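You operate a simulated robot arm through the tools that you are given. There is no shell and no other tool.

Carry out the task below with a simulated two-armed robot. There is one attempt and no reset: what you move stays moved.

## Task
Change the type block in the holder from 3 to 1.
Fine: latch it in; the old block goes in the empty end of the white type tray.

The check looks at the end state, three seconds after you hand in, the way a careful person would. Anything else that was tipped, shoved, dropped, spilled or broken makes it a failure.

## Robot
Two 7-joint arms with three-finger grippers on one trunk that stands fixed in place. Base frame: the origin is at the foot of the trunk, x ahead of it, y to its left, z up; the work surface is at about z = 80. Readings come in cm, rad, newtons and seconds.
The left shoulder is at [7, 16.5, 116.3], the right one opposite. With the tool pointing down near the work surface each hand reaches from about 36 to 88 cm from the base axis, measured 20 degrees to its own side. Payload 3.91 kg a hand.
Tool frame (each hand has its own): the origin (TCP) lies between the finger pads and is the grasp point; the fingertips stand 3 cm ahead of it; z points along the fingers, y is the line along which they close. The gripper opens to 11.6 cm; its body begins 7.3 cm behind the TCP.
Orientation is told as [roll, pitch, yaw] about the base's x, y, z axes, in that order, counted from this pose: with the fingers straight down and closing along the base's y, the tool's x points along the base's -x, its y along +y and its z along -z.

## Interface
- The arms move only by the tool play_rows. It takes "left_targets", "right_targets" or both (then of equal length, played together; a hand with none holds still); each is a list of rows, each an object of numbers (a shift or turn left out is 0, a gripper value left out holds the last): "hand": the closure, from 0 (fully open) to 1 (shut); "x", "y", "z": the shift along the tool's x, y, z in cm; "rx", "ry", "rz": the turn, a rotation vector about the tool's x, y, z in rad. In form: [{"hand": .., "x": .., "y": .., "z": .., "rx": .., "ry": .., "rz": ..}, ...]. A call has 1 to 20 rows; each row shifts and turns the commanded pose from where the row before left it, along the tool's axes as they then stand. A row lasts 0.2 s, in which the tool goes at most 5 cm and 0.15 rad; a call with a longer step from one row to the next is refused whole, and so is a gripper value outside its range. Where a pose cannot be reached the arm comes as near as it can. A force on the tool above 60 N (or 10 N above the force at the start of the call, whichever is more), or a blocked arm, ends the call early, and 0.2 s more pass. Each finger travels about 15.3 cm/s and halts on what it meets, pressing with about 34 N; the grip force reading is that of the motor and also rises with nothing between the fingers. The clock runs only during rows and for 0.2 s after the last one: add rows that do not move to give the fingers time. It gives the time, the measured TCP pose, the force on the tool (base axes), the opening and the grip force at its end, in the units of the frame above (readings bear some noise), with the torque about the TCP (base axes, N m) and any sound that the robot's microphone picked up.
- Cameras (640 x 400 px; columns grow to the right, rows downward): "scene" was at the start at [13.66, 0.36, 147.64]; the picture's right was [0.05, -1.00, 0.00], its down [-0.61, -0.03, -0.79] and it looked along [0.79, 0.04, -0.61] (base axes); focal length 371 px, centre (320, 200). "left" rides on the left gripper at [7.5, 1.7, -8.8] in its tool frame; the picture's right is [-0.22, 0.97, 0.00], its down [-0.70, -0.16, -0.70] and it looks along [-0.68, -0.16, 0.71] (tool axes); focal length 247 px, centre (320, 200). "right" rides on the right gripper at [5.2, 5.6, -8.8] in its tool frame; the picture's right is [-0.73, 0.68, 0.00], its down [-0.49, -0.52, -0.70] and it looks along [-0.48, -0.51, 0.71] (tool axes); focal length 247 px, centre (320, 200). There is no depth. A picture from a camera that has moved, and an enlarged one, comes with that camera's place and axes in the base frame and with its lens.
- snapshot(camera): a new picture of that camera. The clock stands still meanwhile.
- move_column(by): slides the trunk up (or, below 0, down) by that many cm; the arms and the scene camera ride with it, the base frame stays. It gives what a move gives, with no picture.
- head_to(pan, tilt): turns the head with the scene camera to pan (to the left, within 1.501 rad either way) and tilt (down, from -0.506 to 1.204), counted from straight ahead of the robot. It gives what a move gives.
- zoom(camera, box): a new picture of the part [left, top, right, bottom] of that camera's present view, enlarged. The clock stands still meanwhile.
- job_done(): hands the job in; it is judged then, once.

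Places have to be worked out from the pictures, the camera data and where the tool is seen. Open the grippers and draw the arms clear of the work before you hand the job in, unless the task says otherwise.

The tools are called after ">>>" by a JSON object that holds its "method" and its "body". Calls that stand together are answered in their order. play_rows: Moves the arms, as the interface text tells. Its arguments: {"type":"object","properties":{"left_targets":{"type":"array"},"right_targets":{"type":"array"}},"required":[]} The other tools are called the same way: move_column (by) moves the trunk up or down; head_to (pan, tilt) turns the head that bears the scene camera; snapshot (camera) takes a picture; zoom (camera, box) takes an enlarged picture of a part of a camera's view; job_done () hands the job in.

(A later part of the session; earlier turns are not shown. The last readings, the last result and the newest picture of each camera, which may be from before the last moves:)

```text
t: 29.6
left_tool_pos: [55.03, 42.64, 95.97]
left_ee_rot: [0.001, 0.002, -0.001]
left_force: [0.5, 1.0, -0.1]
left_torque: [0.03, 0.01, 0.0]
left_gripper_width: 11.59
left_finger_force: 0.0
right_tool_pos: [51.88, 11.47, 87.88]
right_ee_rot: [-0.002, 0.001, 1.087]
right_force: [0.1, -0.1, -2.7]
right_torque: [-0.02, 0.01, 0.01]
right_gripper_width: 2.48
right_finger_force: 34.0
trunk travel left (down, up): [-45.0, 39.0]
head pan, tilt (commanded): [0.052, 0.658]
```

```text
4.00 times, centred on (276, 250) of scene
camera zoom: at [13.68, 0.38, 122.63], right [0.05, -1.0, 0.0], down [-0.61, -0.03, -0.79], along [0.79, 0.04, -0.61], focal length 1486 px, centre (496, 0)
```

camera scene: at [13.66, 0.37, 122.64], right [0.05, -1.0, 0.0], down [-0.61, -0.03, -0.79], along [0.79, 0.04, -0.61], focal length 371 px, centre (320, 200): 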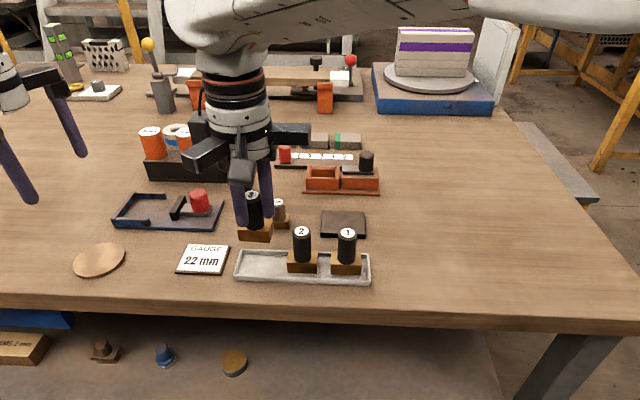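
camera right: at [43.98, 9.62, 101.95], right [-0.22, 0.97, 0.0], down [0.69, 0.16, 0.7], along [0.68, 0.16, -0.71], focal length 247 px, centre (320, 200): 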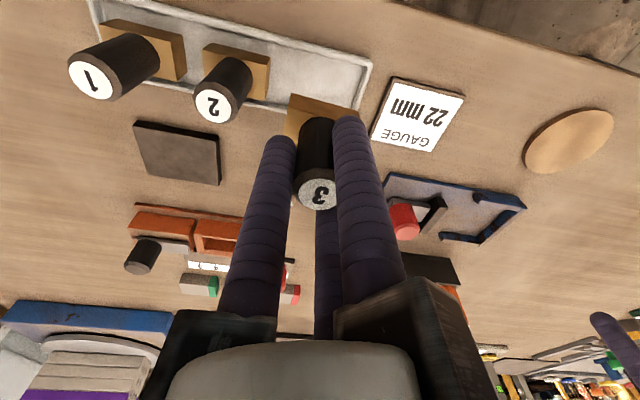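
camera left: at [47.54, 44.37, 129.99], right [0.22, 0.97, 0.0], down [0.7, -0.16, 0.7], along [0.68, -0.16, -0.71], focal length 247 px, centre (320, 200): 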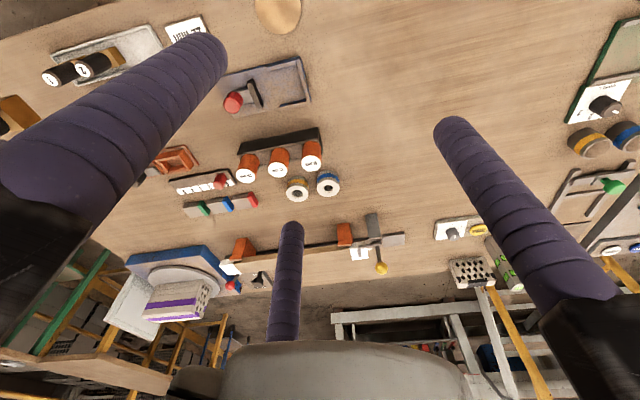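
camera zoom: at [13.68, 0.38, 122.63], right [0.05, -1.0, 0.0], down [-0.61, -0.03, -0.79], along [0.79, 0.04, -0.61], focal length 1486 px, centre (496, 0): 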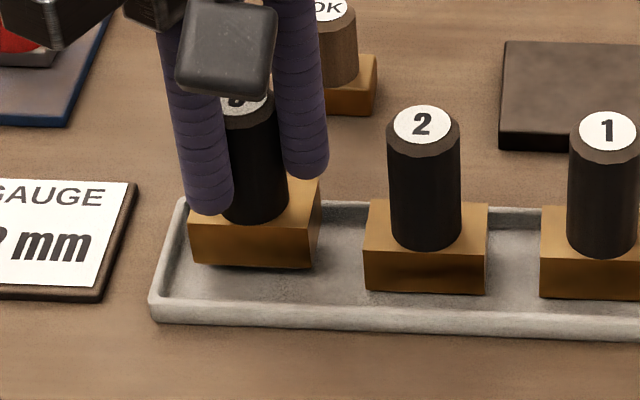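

Block 3 hovers squarely inside the empty end. I lower it in small steps until the force shows contact.

>>> {"method": "play_rows", "body": {"right_targets": [{"z": 0.15}, {"z": 0.15}, {"z": 0.15}, {"z": 0.1}, {}]}}

```text
t: 30.8
left_tool_pos: [55.11, 42.48, 96.13]
left_ee_rot: [-0.001, 0.0, 0.0]
left_force: [0.3, 0.3, -0.2]
left_torque: [0.03, -0.02, 0.0]
left_gripper_width: 11.62
left_finger_force: 0.0
right_tool_pos: [51.83, 11.27, 87.2]
right_ee_rot: [-0.001, -0.001, 1.087]
right_force: [0.2, 0.5, -2.2]
right_torque: [0.0, -0.02, 0.0]
right_gripper_width: 2.47
right_finger_force: 33.8
trunk travel left (down, up): [-45.0, 39.0]
head pan, tilt (commanded): [0.052, 0.658]
```

No contact yet (force still just the block's weight). I continue down in 0.1 cm steps.

>>> {"method": "play_rows", "body": {"right_targets": [{"z": 0.1}, {"z": 0.1}, {"z": 0.1}, {}]}}

>>> {"method": "zoom", "body": {"camera": "scene", "box": [220, 200, 332, 300]}}

```text
t: 31.8
left_tool_pos: [54.97, 42.5, 96.13]
left_ee_rot: [0.0, -0.001, -0.001]
left_force: [-0.4, -0.1, 0.8]
left_torque: [0.0, -0.03, -0.01]
left_gripper_width: 11.6
left_finger_force: 0.0
right_tool_pos: [51.92, 11.3, 87.18]
right_ee_rot: [-0.005, -0.004, 1.088]
right_force: [2.7, 0.2, 17.0]
right_torque: [-0.02, 0.11, 0.01]
right_gripper_width: 2.51
right_finger_force: 34.0
trunk travel left (down, up): [-45.0, 39.0]
head pan, tilt (commanded): [0.052, 0.658]
```

```text
4.00 times, centred on (276, 250) of scene
camera zoom: at [13.54, 0.34, 122.68], right [0.05, -1.0, 0.0], down [-0.61, -0.03, -0.79], along [0.79, 0.04, -0.61], focal length 1486 px, centre (496, 0)
```

zoom: 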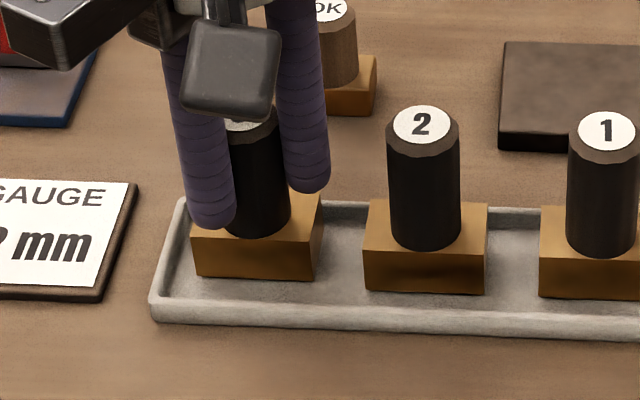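

Contact at z≈87.15 with 17 N. The block looks ~0.2 cm deep (+x) in the tray compared with its neighbours, so I lift slightly, shift -x 0.15, and set it down again.

>>> {"method": "play_rows", "body": {"right_targets": [{"z": -0.5}, {"x": 0.07, "y": 0.133}, {}, {"z": 0.2}, {"z": 0.15}, {"z": 0.1}, {}]}}

>>> {"method": "zoom", "body": {"camera": "scene", "box": [230, 230, 310, 290]}}

>>> {"method": "zoom", "body": {"camera": "right", "box": [220, 50, 412, 170]}}

```text
t: 33.4
left_tool_pos: [54.89, 42.42, 96.07]
left_ee_rot: [0.0, 0.0, 0.001]
left_force: [-0.1, -0.5, 0.4]
left_torque: [0.0, 0.0, 0.0]
left_gripper_width: 11.6
left_finger_force: 0.0
right_tool_pos: [51.72, 11.31, 87.3]
right_ee_rot: [-0.004, -0.004, 1.088]
right_force: [-0.5, -3.4, 9.9]
right_torque: [-0.14, 0.15, 0.03]
right_gripper_width: 2.51
right_finger_force: 34.1
trunk travel left (down, up): [-45.0, 39.0]
head pan, tilt (commanded): [0.052, 0.658]
```

```text
6.67 times, centred on (270, 260) of scene
camera zoom: at [13.57, 0.31, 122.66], right [0.05, -1.0, 0.0], down [-0.61, -0.03, -0.79], along [0.79, 0.04, -0.61], focal length 2476 px, centre (653, -200)
```

zoom: 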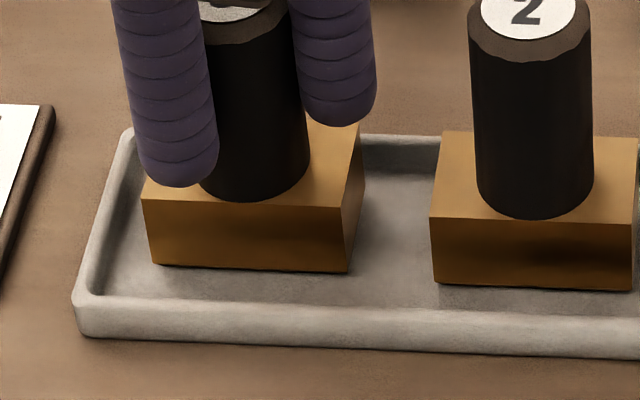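

```text
3.33 times, centred on (316, 110) of right
camera zoom: at [44.21, 9.27, 95.96], right [-0.26, 0.96, 0.0], down [0.69, 0.19, 0.7], along [0.68, 0.18, -0.71], focal length 823 px, centre (333, 500)
```

zoom: 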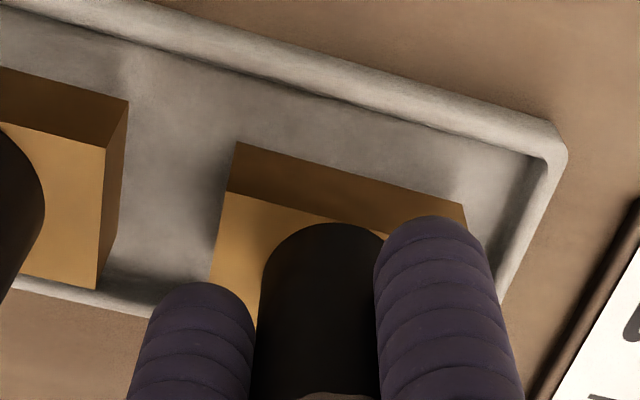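

Compared with block 2, block 3 still sits about 0.25 cm toward the back wall. I lift, shift another -0.25 in x, and lower again to contact.

>>> {"method": "play_rows", "body": {"right_targets": [{"z": -0.6}, {"x": 0.116, "y": 0.221}, {}, {"z": 0.2}, {"z": 0.2}, {"z": 0.15}, {}]}}

>>> {"method": "zoom", "body": {"camera": "scene", "box": [230, 230, 310, 290]}}

>>> {"method": "zoom", "body": {"camera": "right", "box": [220, 50, 412, 170]}}

```text
t: 35.0
left_tool_pos: [55.12, 42.32, 96.13]
left_ee_rot: [-0.002, 0.001, 0.0]
left_force: [-0.8, 0.4, 0.4]
left_torque: [-0.02, -0.04, -0.02]
left_gripper_width: 11.6
left_finger_force: 0.0
right_tool_pos: [51.33, 11.44, 87.09]
right_ee_rot: [-0.005, -0.001, 1.087]
right_force: [1.0, -0.1, 6.6]
right_torque: [0.09, 0.02, 0.01]
right_gripper_width: 2.49
right_finger_force: 34.2
trunk travel left (down, up): [-45.0, 39.0]
head pan, tilt (commanded): [0.052, 0.658]
```

```text
6.67 times, centred on (270, 260) of scene
camera zoom: at [13.62, 0.36, 122.66], right [0.05, -1.0, 0.0], down [-0.61, -0.03, -0.79], along [0.79, 0.04, -0.61], focal length 2476 px, centre (653, -200)
```

zoom: 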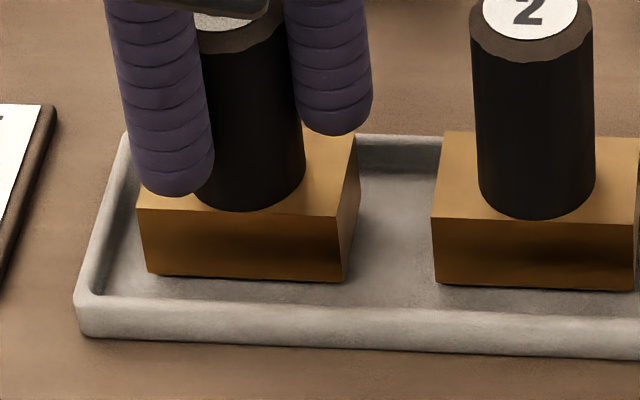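

```text
3.33 times, centred on (316, 110) of right
camera zoom: at [43.94, 9.35, 95.96], right [-0.26, 0.96, 0.0], down [0.69, 0.19, 0.7], along [0.68, 0.18, -0.71], focal length 823 px, centre (333, 500)
```

zoom: 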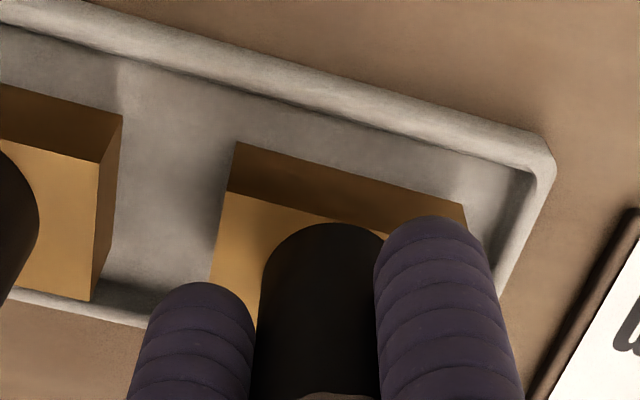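

Block 3 is now in line with the other blocks and seated (light contact). I open the fingers modestly and rise straight up.

>>> {"method": "play_rows", "body": {"right_targets": [{"hand": 0.6}, {"hand": 0.6}, {"z": -1.5}, {"z": -2}, {"z": -2.5}, {"z": -2.5}, {"z": -2.5}, {}, {}]}}

>>> {"method": "snapshot", "body": {"camera": "right"}}

>>> {"method": "zoom", "body": {"camera": "scene", "box": [220, 190, 396, 300]}}

```text
t: 37.0
left_tool_pos: [55.19, 42.44, 96.07]
left_ee_rot: [0.001, 0.0, 0.0]
left_force: [0.3, -0.3, 0.9]
left_torque: [-0.04, 0.03, 0.0]
left_gripper_width: 11.61
left_finger_force: 0.1
right_tool_pos: [51.4, 11.22, 98.08]
right_ee_rot: [-0.001, 0.0, 1.088]
right_force: [0.0, 1.2, -0.5]
right_torque: [-0.01, -0.04, 0.0]
right_gripper_width: 4.65
right_finger_force: 0.0
trunk travel left (down, up): [-45.0, 39.0]
head pan, tilt (commanded): [0.052, 0.658]
```

```text
taken
camera right: at [44.0, 9.23, 106.92], right [-0.26, 0.96, 0.0], down [0.69, 0.19, 0.7], along [0.68, 0.18, -0.71], focal length 247 px, centre (320, 200)
```

right: 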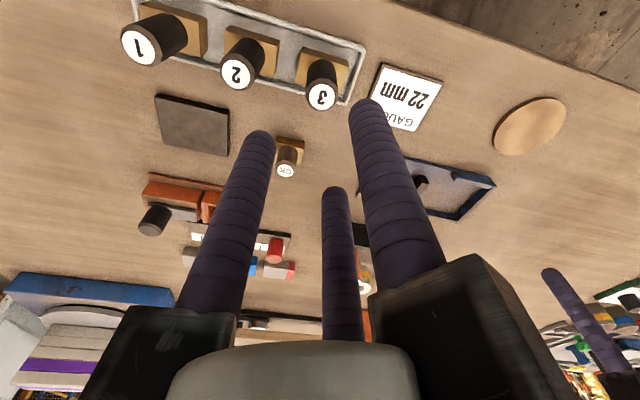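

```text
3.64 times, centred on (308, 245) of scene
camera zoom: at [13.64, 0.37, 122.64], right [0.05, -1.0, 0.0], down [-0.61, -0.03, -0.79], along [0.79, 0.04, -0.61], focal length 1350 px, centre (364, 36)
```

zoom: 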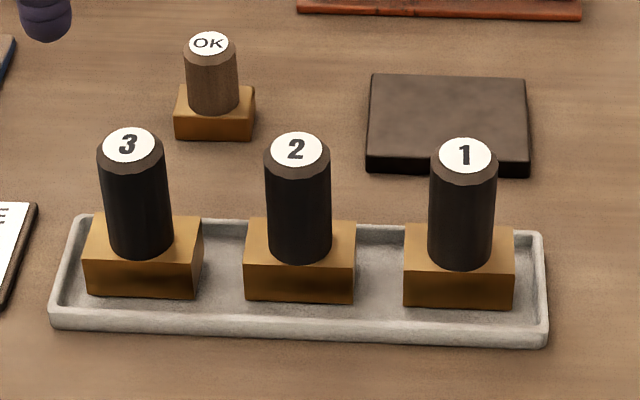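

Block 3 stands properly in the tray. Now I turn back to the 60° yaw and go above block 1 at about (51.55, -1.5), tips just above its knob.

>>> {"method": "play_rows", "body": {"right_targets": [{"rz": 0.04}, {"x": 2.759, "y": -1.622}, {"x": 2.759, "y": -1.622}, {"x": 2.759, "y": -1.622}, {"x": 2.759, "y": -1.622}, {"z": 2.7}, {"z": 2.7}, {}, {}]}}

>>> {"method": "zoom", "body": {"camera": "right", "box": [240, 60, 432, 180]}}

>>> {"method": "zoom", "body": {"camera": "scene", "box": [280, 190, 400, 290]}}

```text
t: 39.0
left_tool_pos: [55.02, 42.44, 96.05]
left_ee_rot: [0.0, -0.001, 0.0]
left_force: [-0.3, -0.8, -0.3]
left_torque: [0.01, 0.04, -0.01]
left_gripper_width: 11.6
left_finger_force: 0.0
right_tool_pos: [51.55, -1.46, 92.47]
right_ee_rot: [-0.002, 0.0, 1.049]
right_force: [-0.1, -0.4, 0.3]
right_torque: [0.03, -0.01, 0.0]
right_gripper_width: 4.63
right_finger_force: 0.1
trunk travel left (down, up): [-45.0, 39.0]
head pan, tilt (commanded): [0.052, 0.658]
```

```text
3.33 times, centred on (336, 120) of right
camera zoom: at [44.05, -3.3, 101.39], right [-0.22, 0.97, 0.0], down [0.69, 0.16, 0.7], along [0.68, 0.16, -0.71], focal length 823 px, centre (267, 467)
```

zoom: 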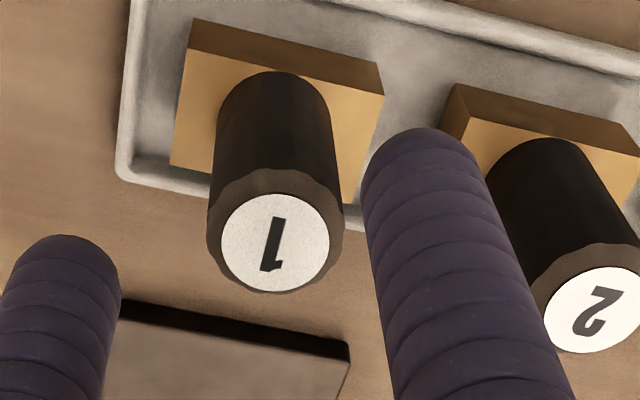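

```text
4.00 times, centred on (340, 240) of scene
camera zoom: at [13.67, 0.36, 122.64], right [0.05, -1.0, 0.0], down [-0.61, -0.03, -0.79], along [0.79, 0.04, -0.61], focal length 1486 px, centre (240, 40)
```

zoom: 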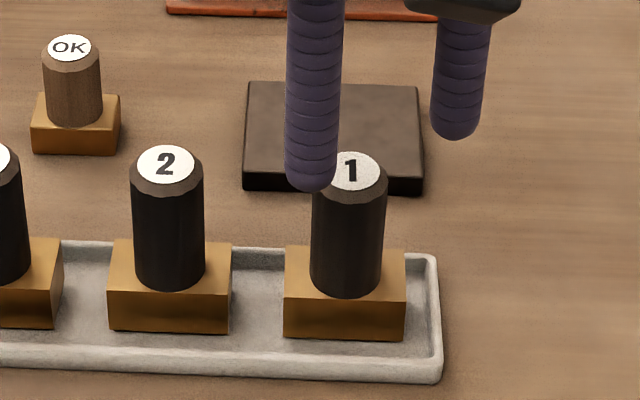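

Block 1's knob centre is about (+0.1, +0.17) from the hand axis. I correct that, descend to the same grip height relative to the block as before, and close.

>>> {"method": "play_rows", "body": {"right_targets": [{"x": -0.197, "y": -0.002}, {"z": 1.8}, {"z": 1.8}, {"z": 1.9}, {}, {"hand": 0.7}, {"hand": 0.85}, {"hand": 0.85}, {}]}}

>>> {"method": "zoom", "body": {"camera": "right", "box": [220, 40, 460, 190]}}

>>> {"method": "zoom", "body": {"camera": "scene", "box": [280, 190, 400, 290]}}

```text
t: 41.0
left_tool_pos: [55.01, 42.47, 96.05]
left_ee_rot: [0.001, -0.002, -0.002]
left_force: [-0.7, 0.4, -0.1]
left_torque: [-0.01, -0.01, 0.04]
left_gripper_width: 11.61
left_finger_force: 0.1
right_tool_pos: [51.77, -1.31, 87.02]
right_ee_rot: [-0.002, 0.0, 1.047]
right_force: [-0.4, 0.4, -0.2]
right_torque: [0.04, 0.01, -0.01]
right_gripper_width: 2.55
right_finger_force: 33.8
trunk travel left (down, up): [-45.0, 39.0]
head pan, tilt (commanded): [0.052, 0.658]
```

```text
2.67 times, centred on (340, 115) of right
camera zoom: at [44.17, -3.09, 95.87], right [-0.22, 0.97, 0.0], down [0.7, 0.16, 0.7], along [0.68, 0.16, -0.71], focal length 659 px, centre (267, 427)
```

zoom: 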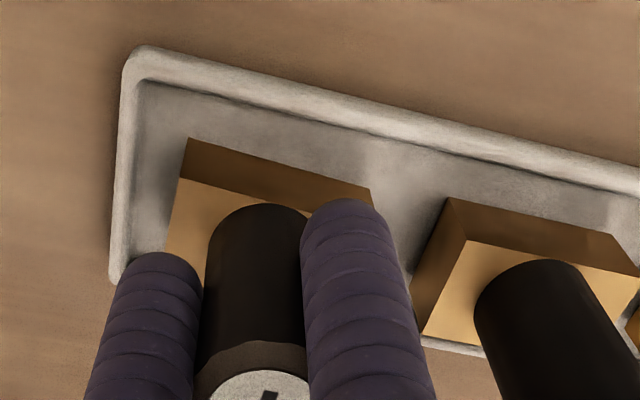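

```text
4.00 times, centred on (340, 240) of scene
camera zoom: at [13.65, 0.37, 122.64], right [0.05, -1.0, 0.0], down [-0.61, -0.03, -0.79], along [0.79, 0.04, -0.61], focal length 1486 px, centre (240, 40)
```

zoom: 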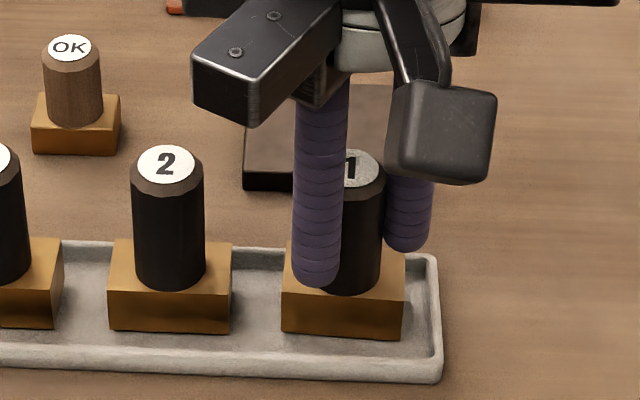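

Gripped cleanly (2.55 cm, near-zero side load). I lift block 1 straight up out of the tray and check it.

>>> {"method": "play_rows", "body": {"right_targets": [{"z": -0.5}, {"z": -0.8}, {"z": -1.2}, {"z": -2}, {"z": -2.5}, {"z": -2.5}, {"z": -2.5}, {}, {}]}}

>>> {"method": "zoom", "body": {"camera": "right", "box": [264, 80, 376, 150]}}

>>> {"method": "zoom", "body": {"camera": "scene", "box": [220, 150, 396, 300]}}

```text
t: 43.0
left_tool_pos: [54.99, 42.55, 96.04]
left_ee_rot: [-0.001, 0.001, 0.0]
left_force: [-0.7, 0.0, -0.8]
left_torque: [-0.01, -0.02, 0.0]
left_gripper_width: 11.62
left_finger_force: 0.1
right_tool_pos: [51.58, -1.29, 99.14]
right_ee_rot: [-0.002, 0.0, 1.047]
right_force: [0.0, -0.4, -1.1]
right_torque: [0.02, 0.01, -0.02]
right_gripper_width: 2.52
right_finger_force: 34.3
trunk travel left (down, up): [-45.0, 39.0]
head pan, tilt (commanded): [0.052, 0.658]
```

```text
5.71 times, centred on (320, 115) of right
camera zoom: at [44.2, -3.03, 108.02], right [-0.22, 0.97, 0.0], down [0.7, 0.16, 0.7], along [0.68, 0.16, -0.71], focal length 1411 px, centre (320, 686)
```

zoom: 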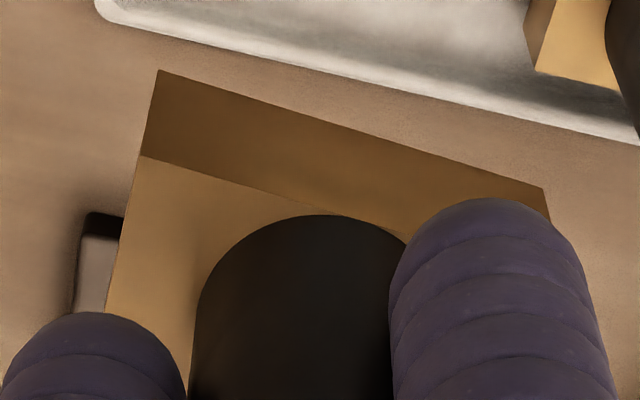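

```text
2.67 times, centred on (308, 225) of scene
camera zoom: at [13.65, 0.37, 122.64], right [0.05, -1.0, 0.0], down [-0.61, -0.03, -0.79], along [0.79, 0.04, -0.61], focal length 990 px, centre (352, 133)
```

zoom: 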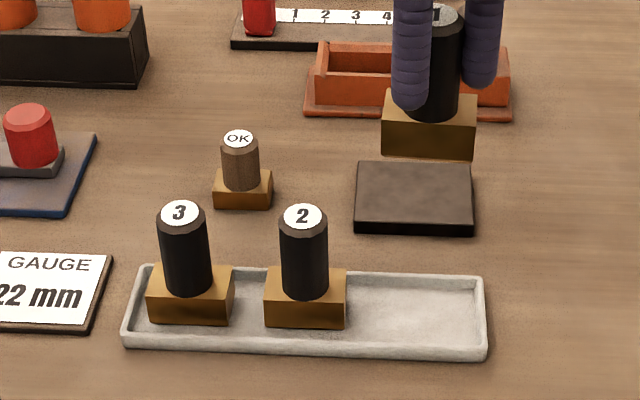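

Block 1 is out. I check its yaw in the fingers more closely, since the pocket fit is snug.

>>> {"method": "zoom", "body": {"camera": "scene", "box": [348, 160, 412, 215]}}

>>> {"method": "zoom", "body": {"camera": "right", "box": [284, 90, 364, 140]}}

```text
7.27 times, centred on (380, 188) of scene
camera zoom: at [13.65, 0.37, 122.64], right [0.05, -1.0, 0.0], down [-0.61, -0.03, -0.79], along [0.79, 0.04, -0.61], focal length 2701 px, centre (-116, 291)
```

zoom: 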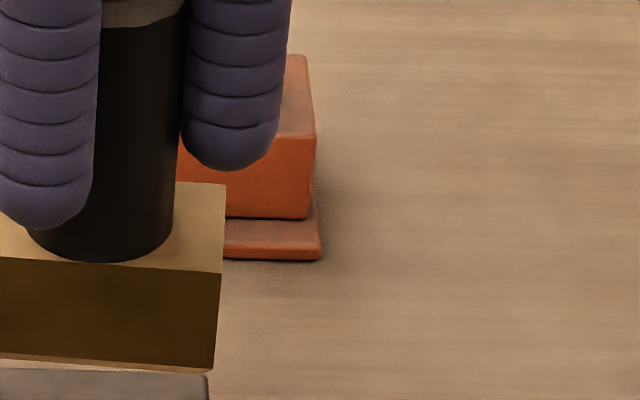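

```text
8.00 times, centred on (324, 115) of right
camera zoom: at [44.2, -3.03, 108.02], right [-0.22, 0.97, 0.0], down [0.7, 0.16, 0.7], along [0.68, 0.16, -0.71], focal length 1976 px, centre (288, 880)
```

zoom: 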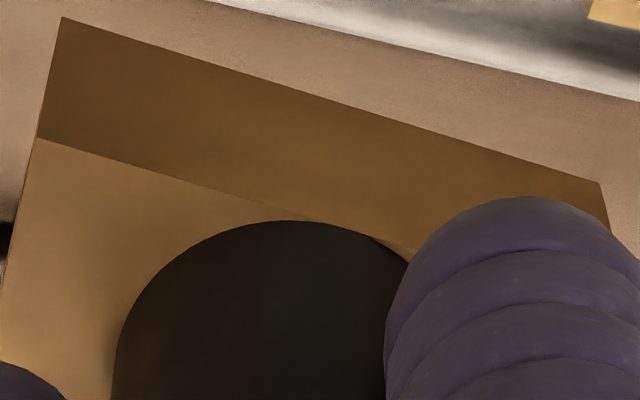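

Both views show block 1 is turned about -0.075 rad in the fingers. I turn the hand +0.075 to square it, then carry it high to above the pocket and check the pose there.

>>> {"method": "play_rows", "body": {"right_targets": [{"rz": -0.075}, {"x": -2.238, "y": -3.0}, {"x": -2.238, "y": -3.0}, {"x": -2.238, "y": -3.0}, {"x": -2.238, "y": -3.0}, {"x": -2.238, "y": -3.0}, {"x": -2.238, "y": -3.0}, {}, {}]}}

>>> {"method": "snapshot", "body": {"camera": "right"}}

>>> {"method": "snapshot", "body": {"camera": "scene"}}

```text
t: 45.0
left_tool_pos: [55.21, 42.59, 95.84]
left_ee_rot: [-0.002, 0.002, 0.001]
left_force: [0.6, 0.0, 0.1]
left_torque: [-0.05, 0.0, 0.0]
left_gripper_width: 11.6
left_finger_force: 0.2
right_tool_pos: [72.13, 2.38, 98.79]
right_ee_rot: [-0.002, 0.003, 1.123]
right_force: [0.4, 0.1, -2.1]
right_torque: [0.01, 0.01, -0.02]
right_gripper_width: 2.48
right_finger_force: 33.9
right hand out of reach, approached as far as the arm can: row 7
trunk travel left (down, up): [-45.0, 39.0]
head pan, tilt (commanded): [0.052, 0.658]
```

```text
taken
camera right: at [64.8, -0.05, 107.61], right [-0.3, 0.95, 0.0], down [0.68, 0.21, 0.7], along [0.67, 0.21, -0.71], focal length 247 px, centre (320, 200)
```

right: 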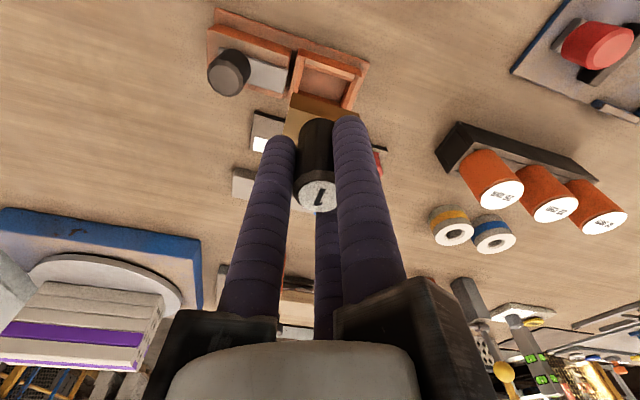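

```text
taken
camera scene: at [13.85, 0.5, 122.6], right [0.05, -1.0, 0.0], down [-0.61, -0.03, -0.79], along [0.79, 0.04, -0.61], focal length 371 px, centre (320, 200)
```

scene: 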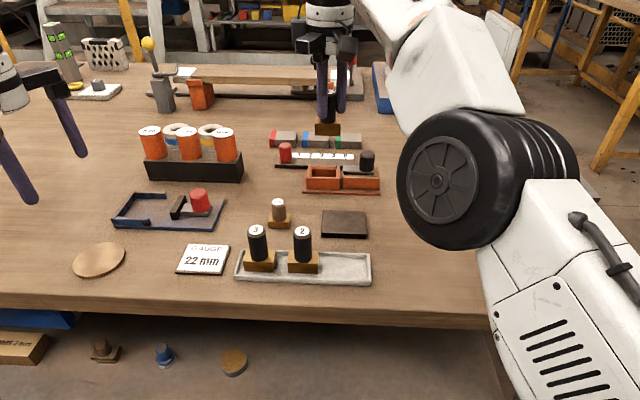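

At this lowered trunk height the pocket is just out of reach. I raise the trunk back by 25 cm (the block rides up, nothing above it) and read the pose.

>>> {"method": "move_column", "body": {"by": 25}}

```text
t: 47.6
left_tool_pos: [55.07, 42.45, 120.94]
left_ee_rot: [0.001, 0.0, -0.001]
left_force: [-0.9, 0.5, 0.0]
left_torque: [-0.01, -0.03, 0.01]
left_gripper_width: 11.6
left_finger_force: 0.1
right_tool_pos: [72.05, 2.13, 124.0]
right_ee_rot: [-0.002, 0.001, 1.123]
right_force: [0.4, 0.4, -1.8]
right_torque: [0.01, 0.03, -0.02]
right_gripper_width: 2.49
right_finger_force: 34.4
trunk travel left (down, up): [-70.0, 14.0]
head pan, tilt (commanded): [0.052, 0.658]
```

Now I descend with the arm to about z≈100 above the pocket and read the pose.

>>> {"method": "play_rows", "body": {"right_targets": [{"z": 3}, {"z": 3}, {"z": 3}, {"z": 3}, {"z": 3}, {"z": 3}, {"z": 3}, {"z": 3}, {}, {}]}}

>>> {"method": "snapshot", "body": {"camera": "right"}}

>>> {"method": "snapshot", "body": {"camera": "scene"}}

```text
t: 49.8
left_tool_pos: [55.12, 42.56, 121.05]
left_ee_rot: [0.0, 0.0, 0.0]
left_force: [-0.5, -0.1, 0.5]
left_torque: [-0.01, 0.0, 0.01]
left_gripper_width: 11.59
left_finger_force: 0.0
right_tool_pos: [77.38, 4.1, 101.39]
right_ee_rot: [-0.003, 0.0, 1.123]
right_force: [-0.5, -1.0, -1.8]
right_torque: [0.01, 0.02, -0.02]
right_gripper_width: 2.51
right_finger_force: 34.0
right hand out of reach, approached as far as the arm can: row 1, 2, 3, 4, 5, 6, 7, 8
trunk travel left (down, up): [-70.0, 14.0]
head pan, tilt (commanded): [0.052, 0.658]
```

```text
taken
camera right: at [69.99, 1.75, 110.2], right [-0.3, 0.96, 0.0], down [0.68, 0.21, 0.7], along [0.67, 0.21, -0.71], focal length 247 px, centre (320, 200)
```

right: 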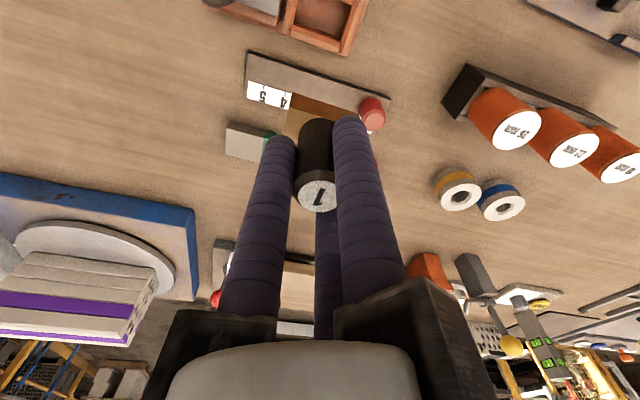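

```text
taken
camera scene: at [13.71, 0.38, 147.63], right [0.05, -1.0, 0.0], down [-0.61, -0.03, -0.79], along [0.79, 0.04, -0.61], focal length 371 px, centre (320, 200)
```

scene: 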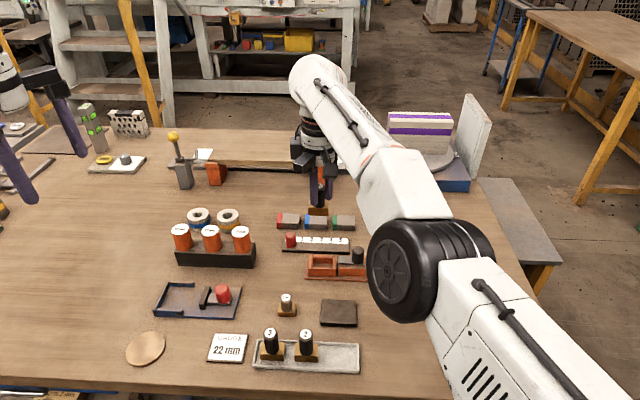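

The arm ended in a stretched, poor posture at (77.4, 4.1), off the commanded spot. I draw back toward the robot at this height (clear of everything below) so it regains a good posture, and read the pose.

>>> {"method": "play_rows", "body": {"right_targets": [{"x": 2.65, "y": 2.05}, {"x": 2.65, "y": 2.05}, {"x": 2.65, "y": 2.05}, {"x": 2.65, "y": 2.05}, {}, {}, {}]}}

>>> {"method": "snapshot", "body": {"camera": "scene"}}

```text
t: 51.4
left_tool_pos: [55.16, 42.47, 121.09]
left_ee_rot: [0.002, 0.0, 0.0]
left_force: [0.3, 0.9, -0.1]
left_torque: [-0.02, 0.01, -0.01]
left_gripper_width: 11.58
left_finger_force: 0.0
right_tool_pos: [77.26, 3.61, 102.06]
right_ee_rot: [-0.001, 0.001, 1.121]
right_force: [0.6, 0.7, -2.3]
right_torque: [0.01, 0.02, 0.04]
right_gripper_width: 2.51
right_finger_force: 34.0
right hand out of reach, approached as far as the arm can: row 1, 2, 3, 4
trunk travel left (down, up): [-70.0, 14.0]
head pan, tilt (commanded): [0.052, 0.658]
```

```text
taken
camera scene: at [13.7, 0.37, 147.63], right [0.05, -1.0, 0.0], down [-0.61, -0.03, -0.79], along [0.79, 0.04, -0.61], focal length 371 px, centre (320, 200)
```

scene: 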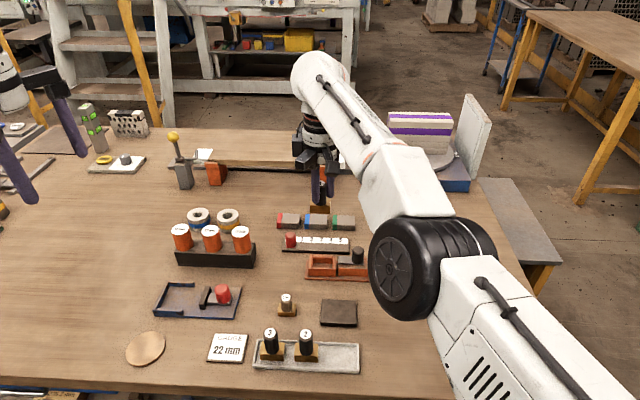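

The arm appears stuck with a straight elbow (its reached point lies on the shoulder–target line). I give small upward motions so the solver can re-bend the elbow, and read the pose; the space around is free at this height.

>>> {"method": "play_rows", "body": {"right_targets": [{"z": -0.5}, {"z": -0.5}, {"z": -0.5}, {"z": -0.5}, {}, {}]}}

```text
t: 52.8
left_tool_pos: [55.07, 42.48, 121.03]
left_ee_rot: [-0.001, -0.001, 0.001]
left_force: [-0.5, -0.4, 0.8]
left_torque: [0.02, -0.01, -0.01]
left_gripper_width: 11.61
left_finger_force: 0.1
right_tool_pos: [77.31, 3.75, 103.88]
right_ee_rot: [-0.003, 0.001, 1.122]
right_force: [-0.5, -0.3, -2.8]
right_torque: [0.0, -0.02, -0.03]
right_gripper_width: 2.51
right_finger_force: 33.9
trunk travel left (down, up): [-70.0, 14.0]
head pan, tilt (commanded): [0.052, 0.658]
```

The command follows the reached pose, and small steps do work. I try small inward steps toward the shoulder to bend the elbow again.

>>> {"method": "play_rows", "body": {"right_targets": [{"x": 0.17, "y": 0.18}, {"x": 0.17, "y": 0.18}, {"x": 0.34, "y": 0.37}, {"x": 0.34, "y": 0.37}, {"x": 0.34, "y": 0.37}, {"x": 0.34, "y": 0.37}, {}, {}]}}

```text
t: 54.6
left_tool_pos: [55.07, 42.6, 120.97]
left_ee_rot: [0.0, 0.0, 0.001]
left_force: [-0.5, -1.2, 0.4]
left_torque: [-0.02, 0.02, -0.04]
left_gripper_width: 11.61
left_finger_force: 0.0
right_tool_pos: [77.09, 3.74, 103.77]
right_ee_rot: [0.0, 0.0, 1.124]
right_force: [0.0, -0.2, -1.5]
right_torque: [0.01, 0.0, -0.03]
right_gripper_width: 2.5
right_finger_force: 33.8
right hand out of reach, approached as far as the arm can: row 2, 3, 4, 5, 6
trunk travel left (down, up): [-70.0, 14.0]
head pan, tilt (commanded): [0.052, 0.658]
```

Straight inward is blocked by the straight-elbow singularity. I swing the hand sideways to +y along the reach arc (clear at this height) so that the elbow bends again.

>>> {"method": "play_rows", "body": {"right_targets": [{"x": -1.027, "y": 1.117}, {"x": -1.027, "y": 1.117}, {"x": -1.027, "y": 1.117}, {"x": -1.027, "y": 1.117}, {"x": -1.027, "y": 1.117}, {"x": -1.027, "y": 1.117}, {}, {}]}}

>>> {"method": "snapshot", "body": {"camera": "scene"}}

```text
t: 56.4
left_tool_pos: [55.02, 42.46, 120.99]
left_ee_rot: [-0.002, 0.001, -0.001]
left_force: [0.0, 0.0, -0.2]
left_torque: [0.01, 0.0, -0.02]
left_gripper_width: 11.61
left_finger_force: 0.0
right_tool_pos: [74.25, 10.73, 103.9]
right_ee_rot: [-0.005, -0.002, 1.122]
right_force: [0.2, -0.1, -1.9]
right_torque: [0.02, 0.01, 0.04]
right_gripper_width: 2.49
right_finger_force: 34.2
right hand out of reach, approached as far as the arm can: row 6
trunk travel left (down, up): [-70.0, 14.0]
head pan, tilt (commanded): [0.052, 0.658]
```

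```text
taken
camera scene: at [13.7, 0.39, 147.63], right [0.05, -1.0, 0.0], down [-0.61, -0.03, -0.79], along [0.79, 0.04, -0.61], focal length 371 px, centre (320, 200)
```

scene: 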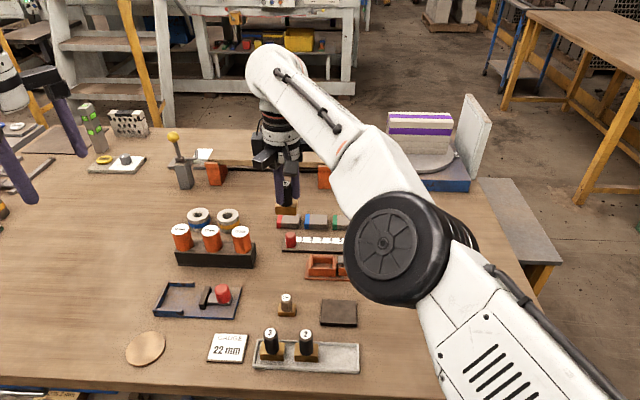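

The hand swung to (74.3, 10.7) and the radius shrank slightly. I test inward steps from here.

>>> {"method": "play_rows", "body": {"right_targets": [{"x": 0.37, "y": 0.336}, {"x": 0.37, "y": 0.336}, {"x": 0.37, "y": 0.336}, {"x": 0.37, "y": 0.336}, {}]}}

```text
t: 57.6
left_tool_pos: [55.14, 42.56, 121.11]
left_ee_rot: [0.002, 0.0, 0.0]
left_force: [-0.9, 0.2, 0.3]
left_torque: [0.0, 0.03, 0.05]
left_gripper_width: 11.6
left_finger_force: 0.1
right_tool_pos: [72.46, 9.77, 103.86]
right_ee_rot: [-0.002, 0.0, 1.123]
right_force: [0.5, -0.4, -1.3]
right_torque: [0.03, 0.02, 0.05]
right_gripper_width: 2.51
right_finger_force: 34.0
trunk travel left (down, up): [-70.0, 14.0]
head pan, tilt (commanded): [0.052, 0.658]
```

Inward motion works again. I continue inward about 9 cm to restore a well-bent elbow.

>>> {"method": "play_rows", "body": {"right_targets": [{"x": 0.74, "y": 0.672}, {"x": 0.74, "y": 0.672}, {"x": 0.74, "y": 0.672}, {"x": 0.74, "y": 0.672}, {"x": 0.74, "y": 0.672}, {"x": 0.74, "y": 0.672}, {"x": 0.74, "y": 0.672}, {"x": 0.74, "y": 0.672}, {"x": 0.74, "y": 0.672}, {}, {}]}}

>>> {"method": "snapshot", "body": {"camera": "scene"}}

```text
t: 60.0
left_tool_pos: [55.07, 42.51, 120.97]
left_ee_rot: [0.0, 0.0, 0.0]
left_force: [0.7, 0.0, -0.2]
left_torque: [0.02, 0.02, 0.0]
left_gripper_width: 11.6
left_finger_force: 0.1
right_tool_pos: [63.98, 6.42, 103.85]
right_ee_rot: [-0.002, 0.002, 1.122]
right_force: [0.4, -0.3, -1.4]
right_torque: [-0.02, 0.05, -0.02]
right_gripper_width: 2.48
right_finger_force: 33.8
trunk travel left (down, up): [-70.0, 14.0]
head pan, tilt (commanded): [0.052, 0.658]
```

```text
taken
camera scene: at [13.69, 0.38, 147.64], right [0.05, -1.0, 0.0], down [-0.61, -0.03, -0.79], along [0.79, 0.04, -0.61], focal length 371 px, centre (320, 200)
```

scene: 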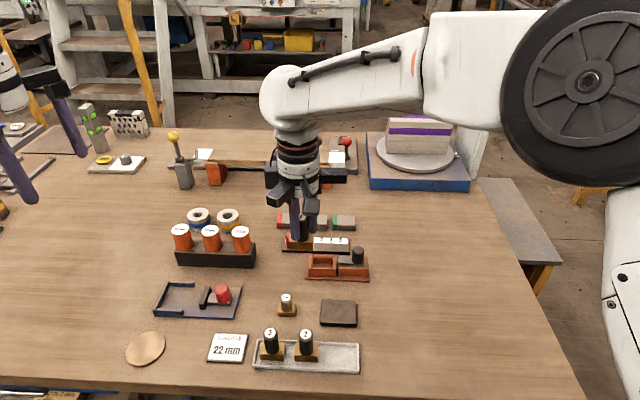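

The posture is good again at (64.0, 6.4, 103.9). I go down to z≈97 first, then move out over the pocket at (73.7, 3.0).

>>> {"method": "play_rows", "body": {"right_targets": [{"z": 2.3}, {"z": 2.3}, {"z": 2.3}, {"x": -0.222, "y": -2.046}, {"x": -0.222, "y": -2.046}, {"x": -0.222, "y": -2.046}, {"x": -0.222, "y": -2.046}, {"x": -0.222, "y": -2.046}, {}, {}]}}

>>> {"method": "zoom", "body": {"camera": "right", "box": [200, 0, 456, 160]}}

>>> {"method": "zoom", "body": {"camera": "scene", "box": [280, 180, 400, 290]}}

```text
t: 62.2
left_tool_pos: [55.04, 42.43, 121.04]
left_ee_rot: [-0.001, 0.002, 0.0]
left_force: [-0.3, -0.8, 0.7]
left_torque: [0.05, -0.02, 0.03]
left_gripper_width: 11.61
left_finger_force: 0.0
right_tool_pos: [73.9, 3.21, 96.93]
right_ee_rot: [0.0, 0.001, 1.121]
right_force: [-0.7, -0.6, -1.7]
right_torque: [0.01, -0.01, -0.01]
right_gripper_width: 2.51
right_finger_force: 33.9
trunk travel left (down, up): [-70.0, 14.0]
head pan, tilt (commanded): [0.052, 0.658]
```

```text
2.50 times, centred on (328, 80) of right
camera zoom: at [66.55, 0.83, 105.73], right [-0.3, 0.96, 0.0], down [0.68, 0.21, 0.7], along [0.67, 0.21, -0.71], focal length 617 px, centre (300, 500)
```

zoom: 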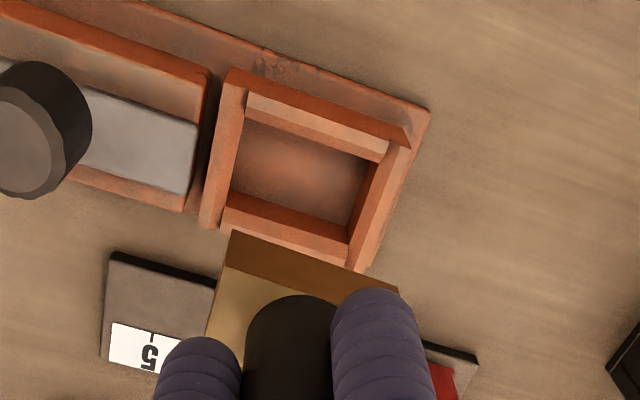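

```text
3.64 times, centred on (340, 235) of scene
camera zoom: at [13.71, 0.37, 147.63], right [0.05, -1.0, 0.0], down [-0.61, -0.03, -0.79], along [0.79, 0.04, -0.61], focal length 1350 px, centre (247, 73)
```

zoom: 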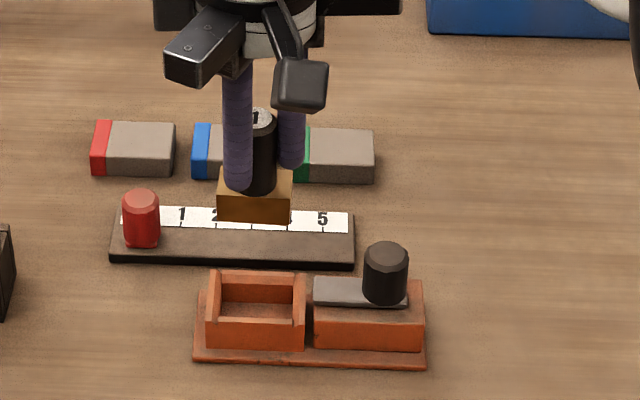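

Pose reached: about (73.87, 3.15, 96.9). I zoom to measure the block's yaw and the pocket's opening relative to the block.

>>> {"method": "zoom", "body": {"camera": "right", "box": [284, 80, 380, 140]}}

>>> {"method": "zoom", "body": {"camera": "right", "box": [270, 20, 380, 110]}}

>>> {"method": "zoom", "body": {"camera": "scene", "box": [324, 205, 374, 250]}}

>>> {"method": "zoom", "body": {"camera": "scene", "box": [325, 245, 405, 290]}}

```text
6.67 times, centred on (332, 110) of right
camera zoom: at [66.55, 0.83, 105.73], right [-0.3, 0.96, 0.0], down [0.68, 0.21, 0.7], along [0.67, 0.21, -0.71], focal length 1646 px, centre (240, 800)
```

zoom: 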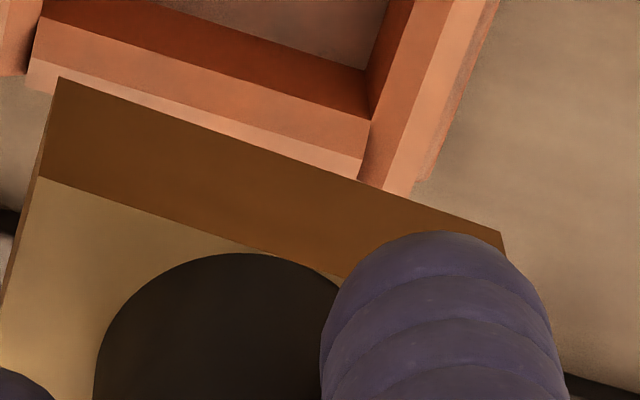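

```text
4.44 times, centred on (325, 65) of right
camera zoom: at [66.55, 0.83, 105.73], right [-0.3, 0.96, 0.0], down [0.68, 0.21, 0.7], along [0.67, 0.21, -0.71], focal length 1098 px, centre (298, 800)
```

zoom: 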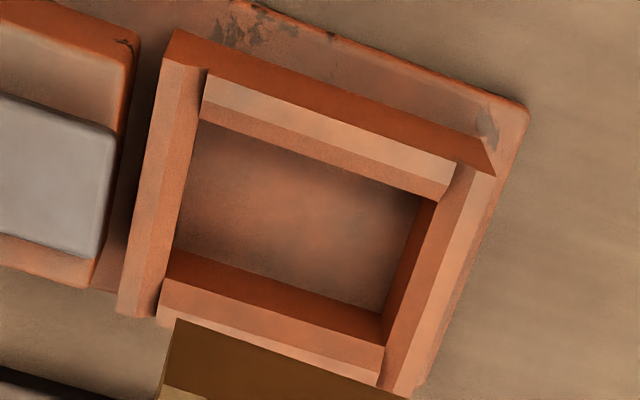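

```text
8.89 times, centred on (349, 228) of scene
camera zoom: at [13.71, 0.37, 147.63], right [0.05, -1.0, 0.0], down [-0.61, -0.03, -0.79], along [0.79, 0.04, -0.61], focal length 3301 px, centre (62, -44)
```

zoom: 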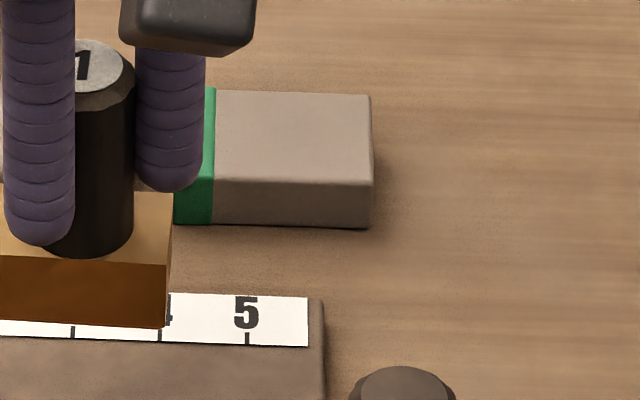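

```text
8.00 times, centred on (365, 268) of scene
camera zoom: at [13.71, 0.37, 147.63], right [0.05, -1.0, 0.0], down [-0.61, -0.03, -0.79], along [0.79, 0.04, -0.61], focal length 2971 px, centre (-40, -340)
```

zoom: 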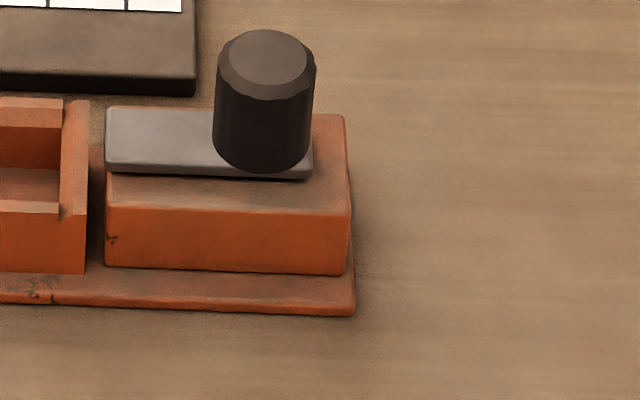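

The block is still about -0.05 rad relative to the pocket (pocket ≈ +0.01, block ≈ -0.04), and the pocket is ~(-0.2,-0.15) from where I am. I correct yaw and position, and descend until the block's underside is just above the pocket walls.

>>> {"method": "play_rows", "body": {"right_targets": [{"rz": -0.05}, {"x": 0.216, "y": 0.126}, {"z": 1.6}, {"z": 1.6}, {"z": 1.6}, {"z": 1.2}, {}, {}]}}

>>> {"method": "zoom", "body": {"camera": "right", "box": [250, 60, 410, 160]}}

>>> {"method": "zoom", "body": {"camera": "scene", "box": [290, 225, 370, 285]}}

```text
t: 64.0
left_tool_pos: [55.13, 42.52, 121.04]
left_ee_rot: [0.001, 0.0, -0.001]
left_force: [0.0, 0.2, 0.1]
left_torque: [-0.02, -0.01, 0.0]
left_gripper_width: 11.6
left_finger_force: 0.0
right_tool_pos: [73.71, 2.68, 90.99]
right_ee_rot: [-0.003, -0.001, 1.171]
right_force: [0.3, 0.0, -2.2]
right_torque: [0.0, 0.03, 0.04]
right_gripper_width: 2.5
right_finger_force: 34.2
trunk travel left (down, up): [-70.0, 14.0]
head pan, tilt (commanded): [0.052, 0.658]
```

```text
4.00 times, centred on (330, 110) of right
camera zoom: at [66.38, 0.1, 99.73], right [-0.34, 0.94, 0.0], down [0.67, 0.25, 0.7], along [0.66, 0.24, -0.71], focal length 988 px, centre (280, 560)
```

zoom: 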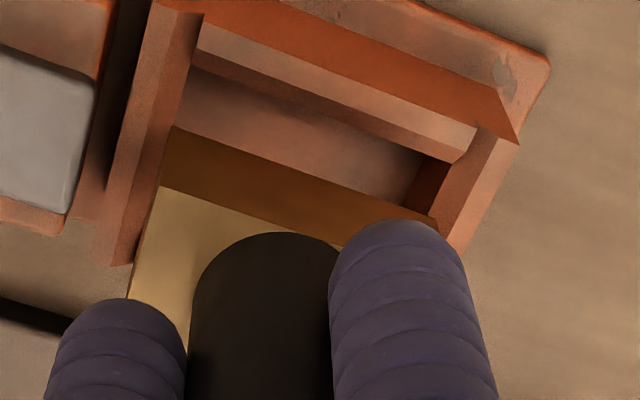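

```text
6.67 times, centred on (330, 255) of scene
camera zoom: at [13.71, 0.38, 147.63], right [0.05, -1.0, 0.0], down [-0.61, -0.03, -0.79], along [0.79, 0.04, -0.61], focal length 2476 px, centre (253, -167)
```

zoom: 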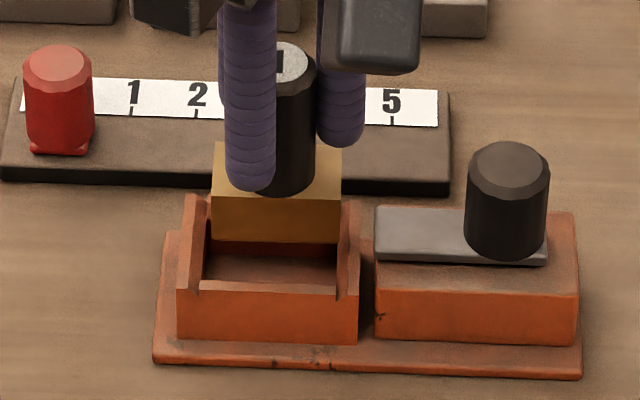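

The block's underside is about 0.8 cm above the walls. I zoom tightly to compare block edges with the pocket's inner edges.

>>> {"method": "zoom", "body": {"camera": "scene", "box": [307, 245, 343, 272]}}

>>> {"method": "zoom", "body": {"camera": "right", "box": [280, 60, 376, 120]}}

```text
14.81 times, centred on (325, 258) of scene
camera zoom: at [13.71, 0.38, 147.63], right [0.05, -1.0, 0.0], down [-0.61, -0.03, -0.79], along [0.79, 0.04, -0.61], focal length 5502 px, centre (246, -667)
```

zoom: 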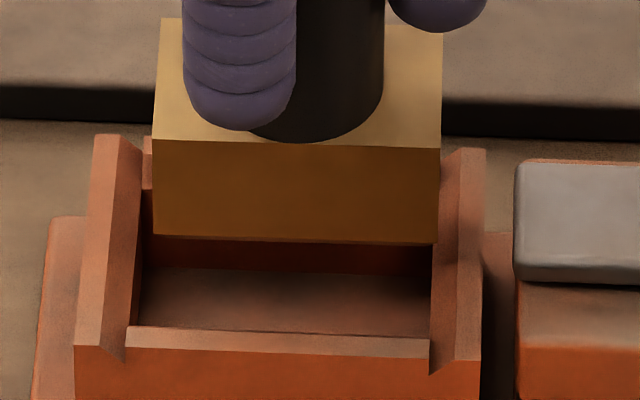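

```text
6.67 times, centred on (328, 90) of right
camera zoom: at [66.38, 0.1, 99.73], right [-0.34, 0.94, 0.0], down [0.67, 0.25, 0.7], along [0.66, 0.24, -0.71], focal length 1646 px, centre (267, 933)
```

zoom: 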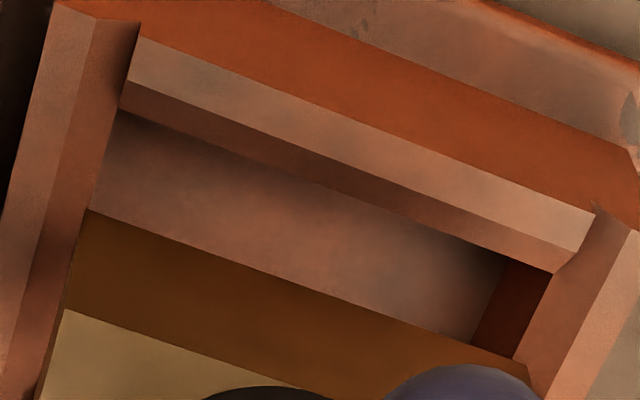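

Yaw now agrees within 0.005 rad. The scene view shows the block needs about +0.2 in y to centre between the side walls; x matches where block 3 was gripped. I shift and lower 1 cm, then re-check.

>>> {"method": "play_rows", "body": {"right_targets": [{"x": -0.165, "y": 0.124}, {"z": 0.5}, {"z": 0.5}, {}, {}]}}

>>> {"method": "zoom", "body": {"camera": "scene", "box": [307, 245, 343, 272]}}

>>> {"method": "zoom", "body": {"camera": "right", "box": [280, 60, 376, 120]}}

```text
t: 65.2
left_tool_pos: [55.07, 42.49, 121.08]
left_ee_rot: [-0.001, 0.0, 0.0]
left_force: [-0.3, 0.6, -0.1]
left_torque: [0.0, 0.0, 0.01]
left_gripper_width: 11.59
left_finger_force: 0.1
right_tool_pos: [73.79, 3.02, 89.91]
right_ee_rot: [-0.001, 0.001, 1.172]
right_force: [0.0, -0.4, -2.0]
right_torque: [-0.03, -0.04, 0.02]
right_gripper_width: 2.49
right_finger_force: 33.6
trunk travel left (down, up): [-70.0, 14.0]
head pan, tilt (commanded): [0.052, 0.658]
```

```text
14.81 times, centred on (325, 258) of scene
camera zoom: at [13.71, 0.37, 147.63], right [0.05, -1.0, 0.0], down [-0.61, -0.03, -0.79], along [0.79, 0.04, -0.61], focal length 5502 px, centre (246, -667)
```

zoom: 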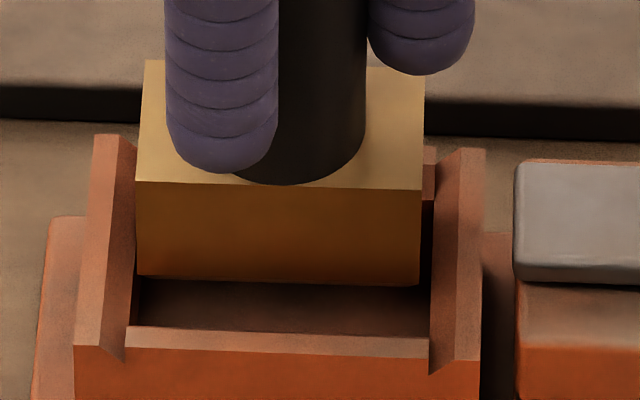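

```text
6.67 times, centred on (328, 90) of right
camera zoom: at [66.42, 0.36, 98.75], right [-0.34, 0.94, 0.0], down [0.67, 0.25, 0.7], along [0.66, 0.24, -0.71], focal length 1646 px, centre (267, 933)
```

zoom: 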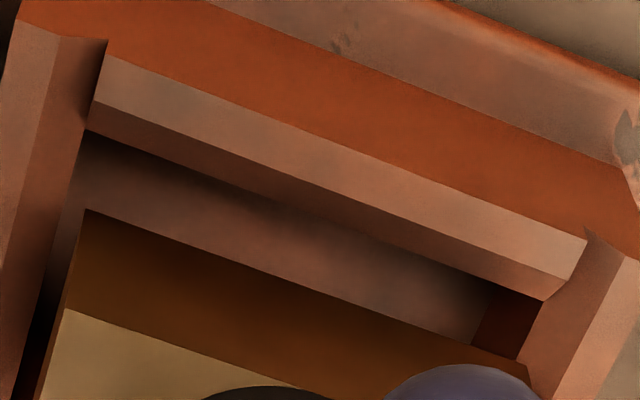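

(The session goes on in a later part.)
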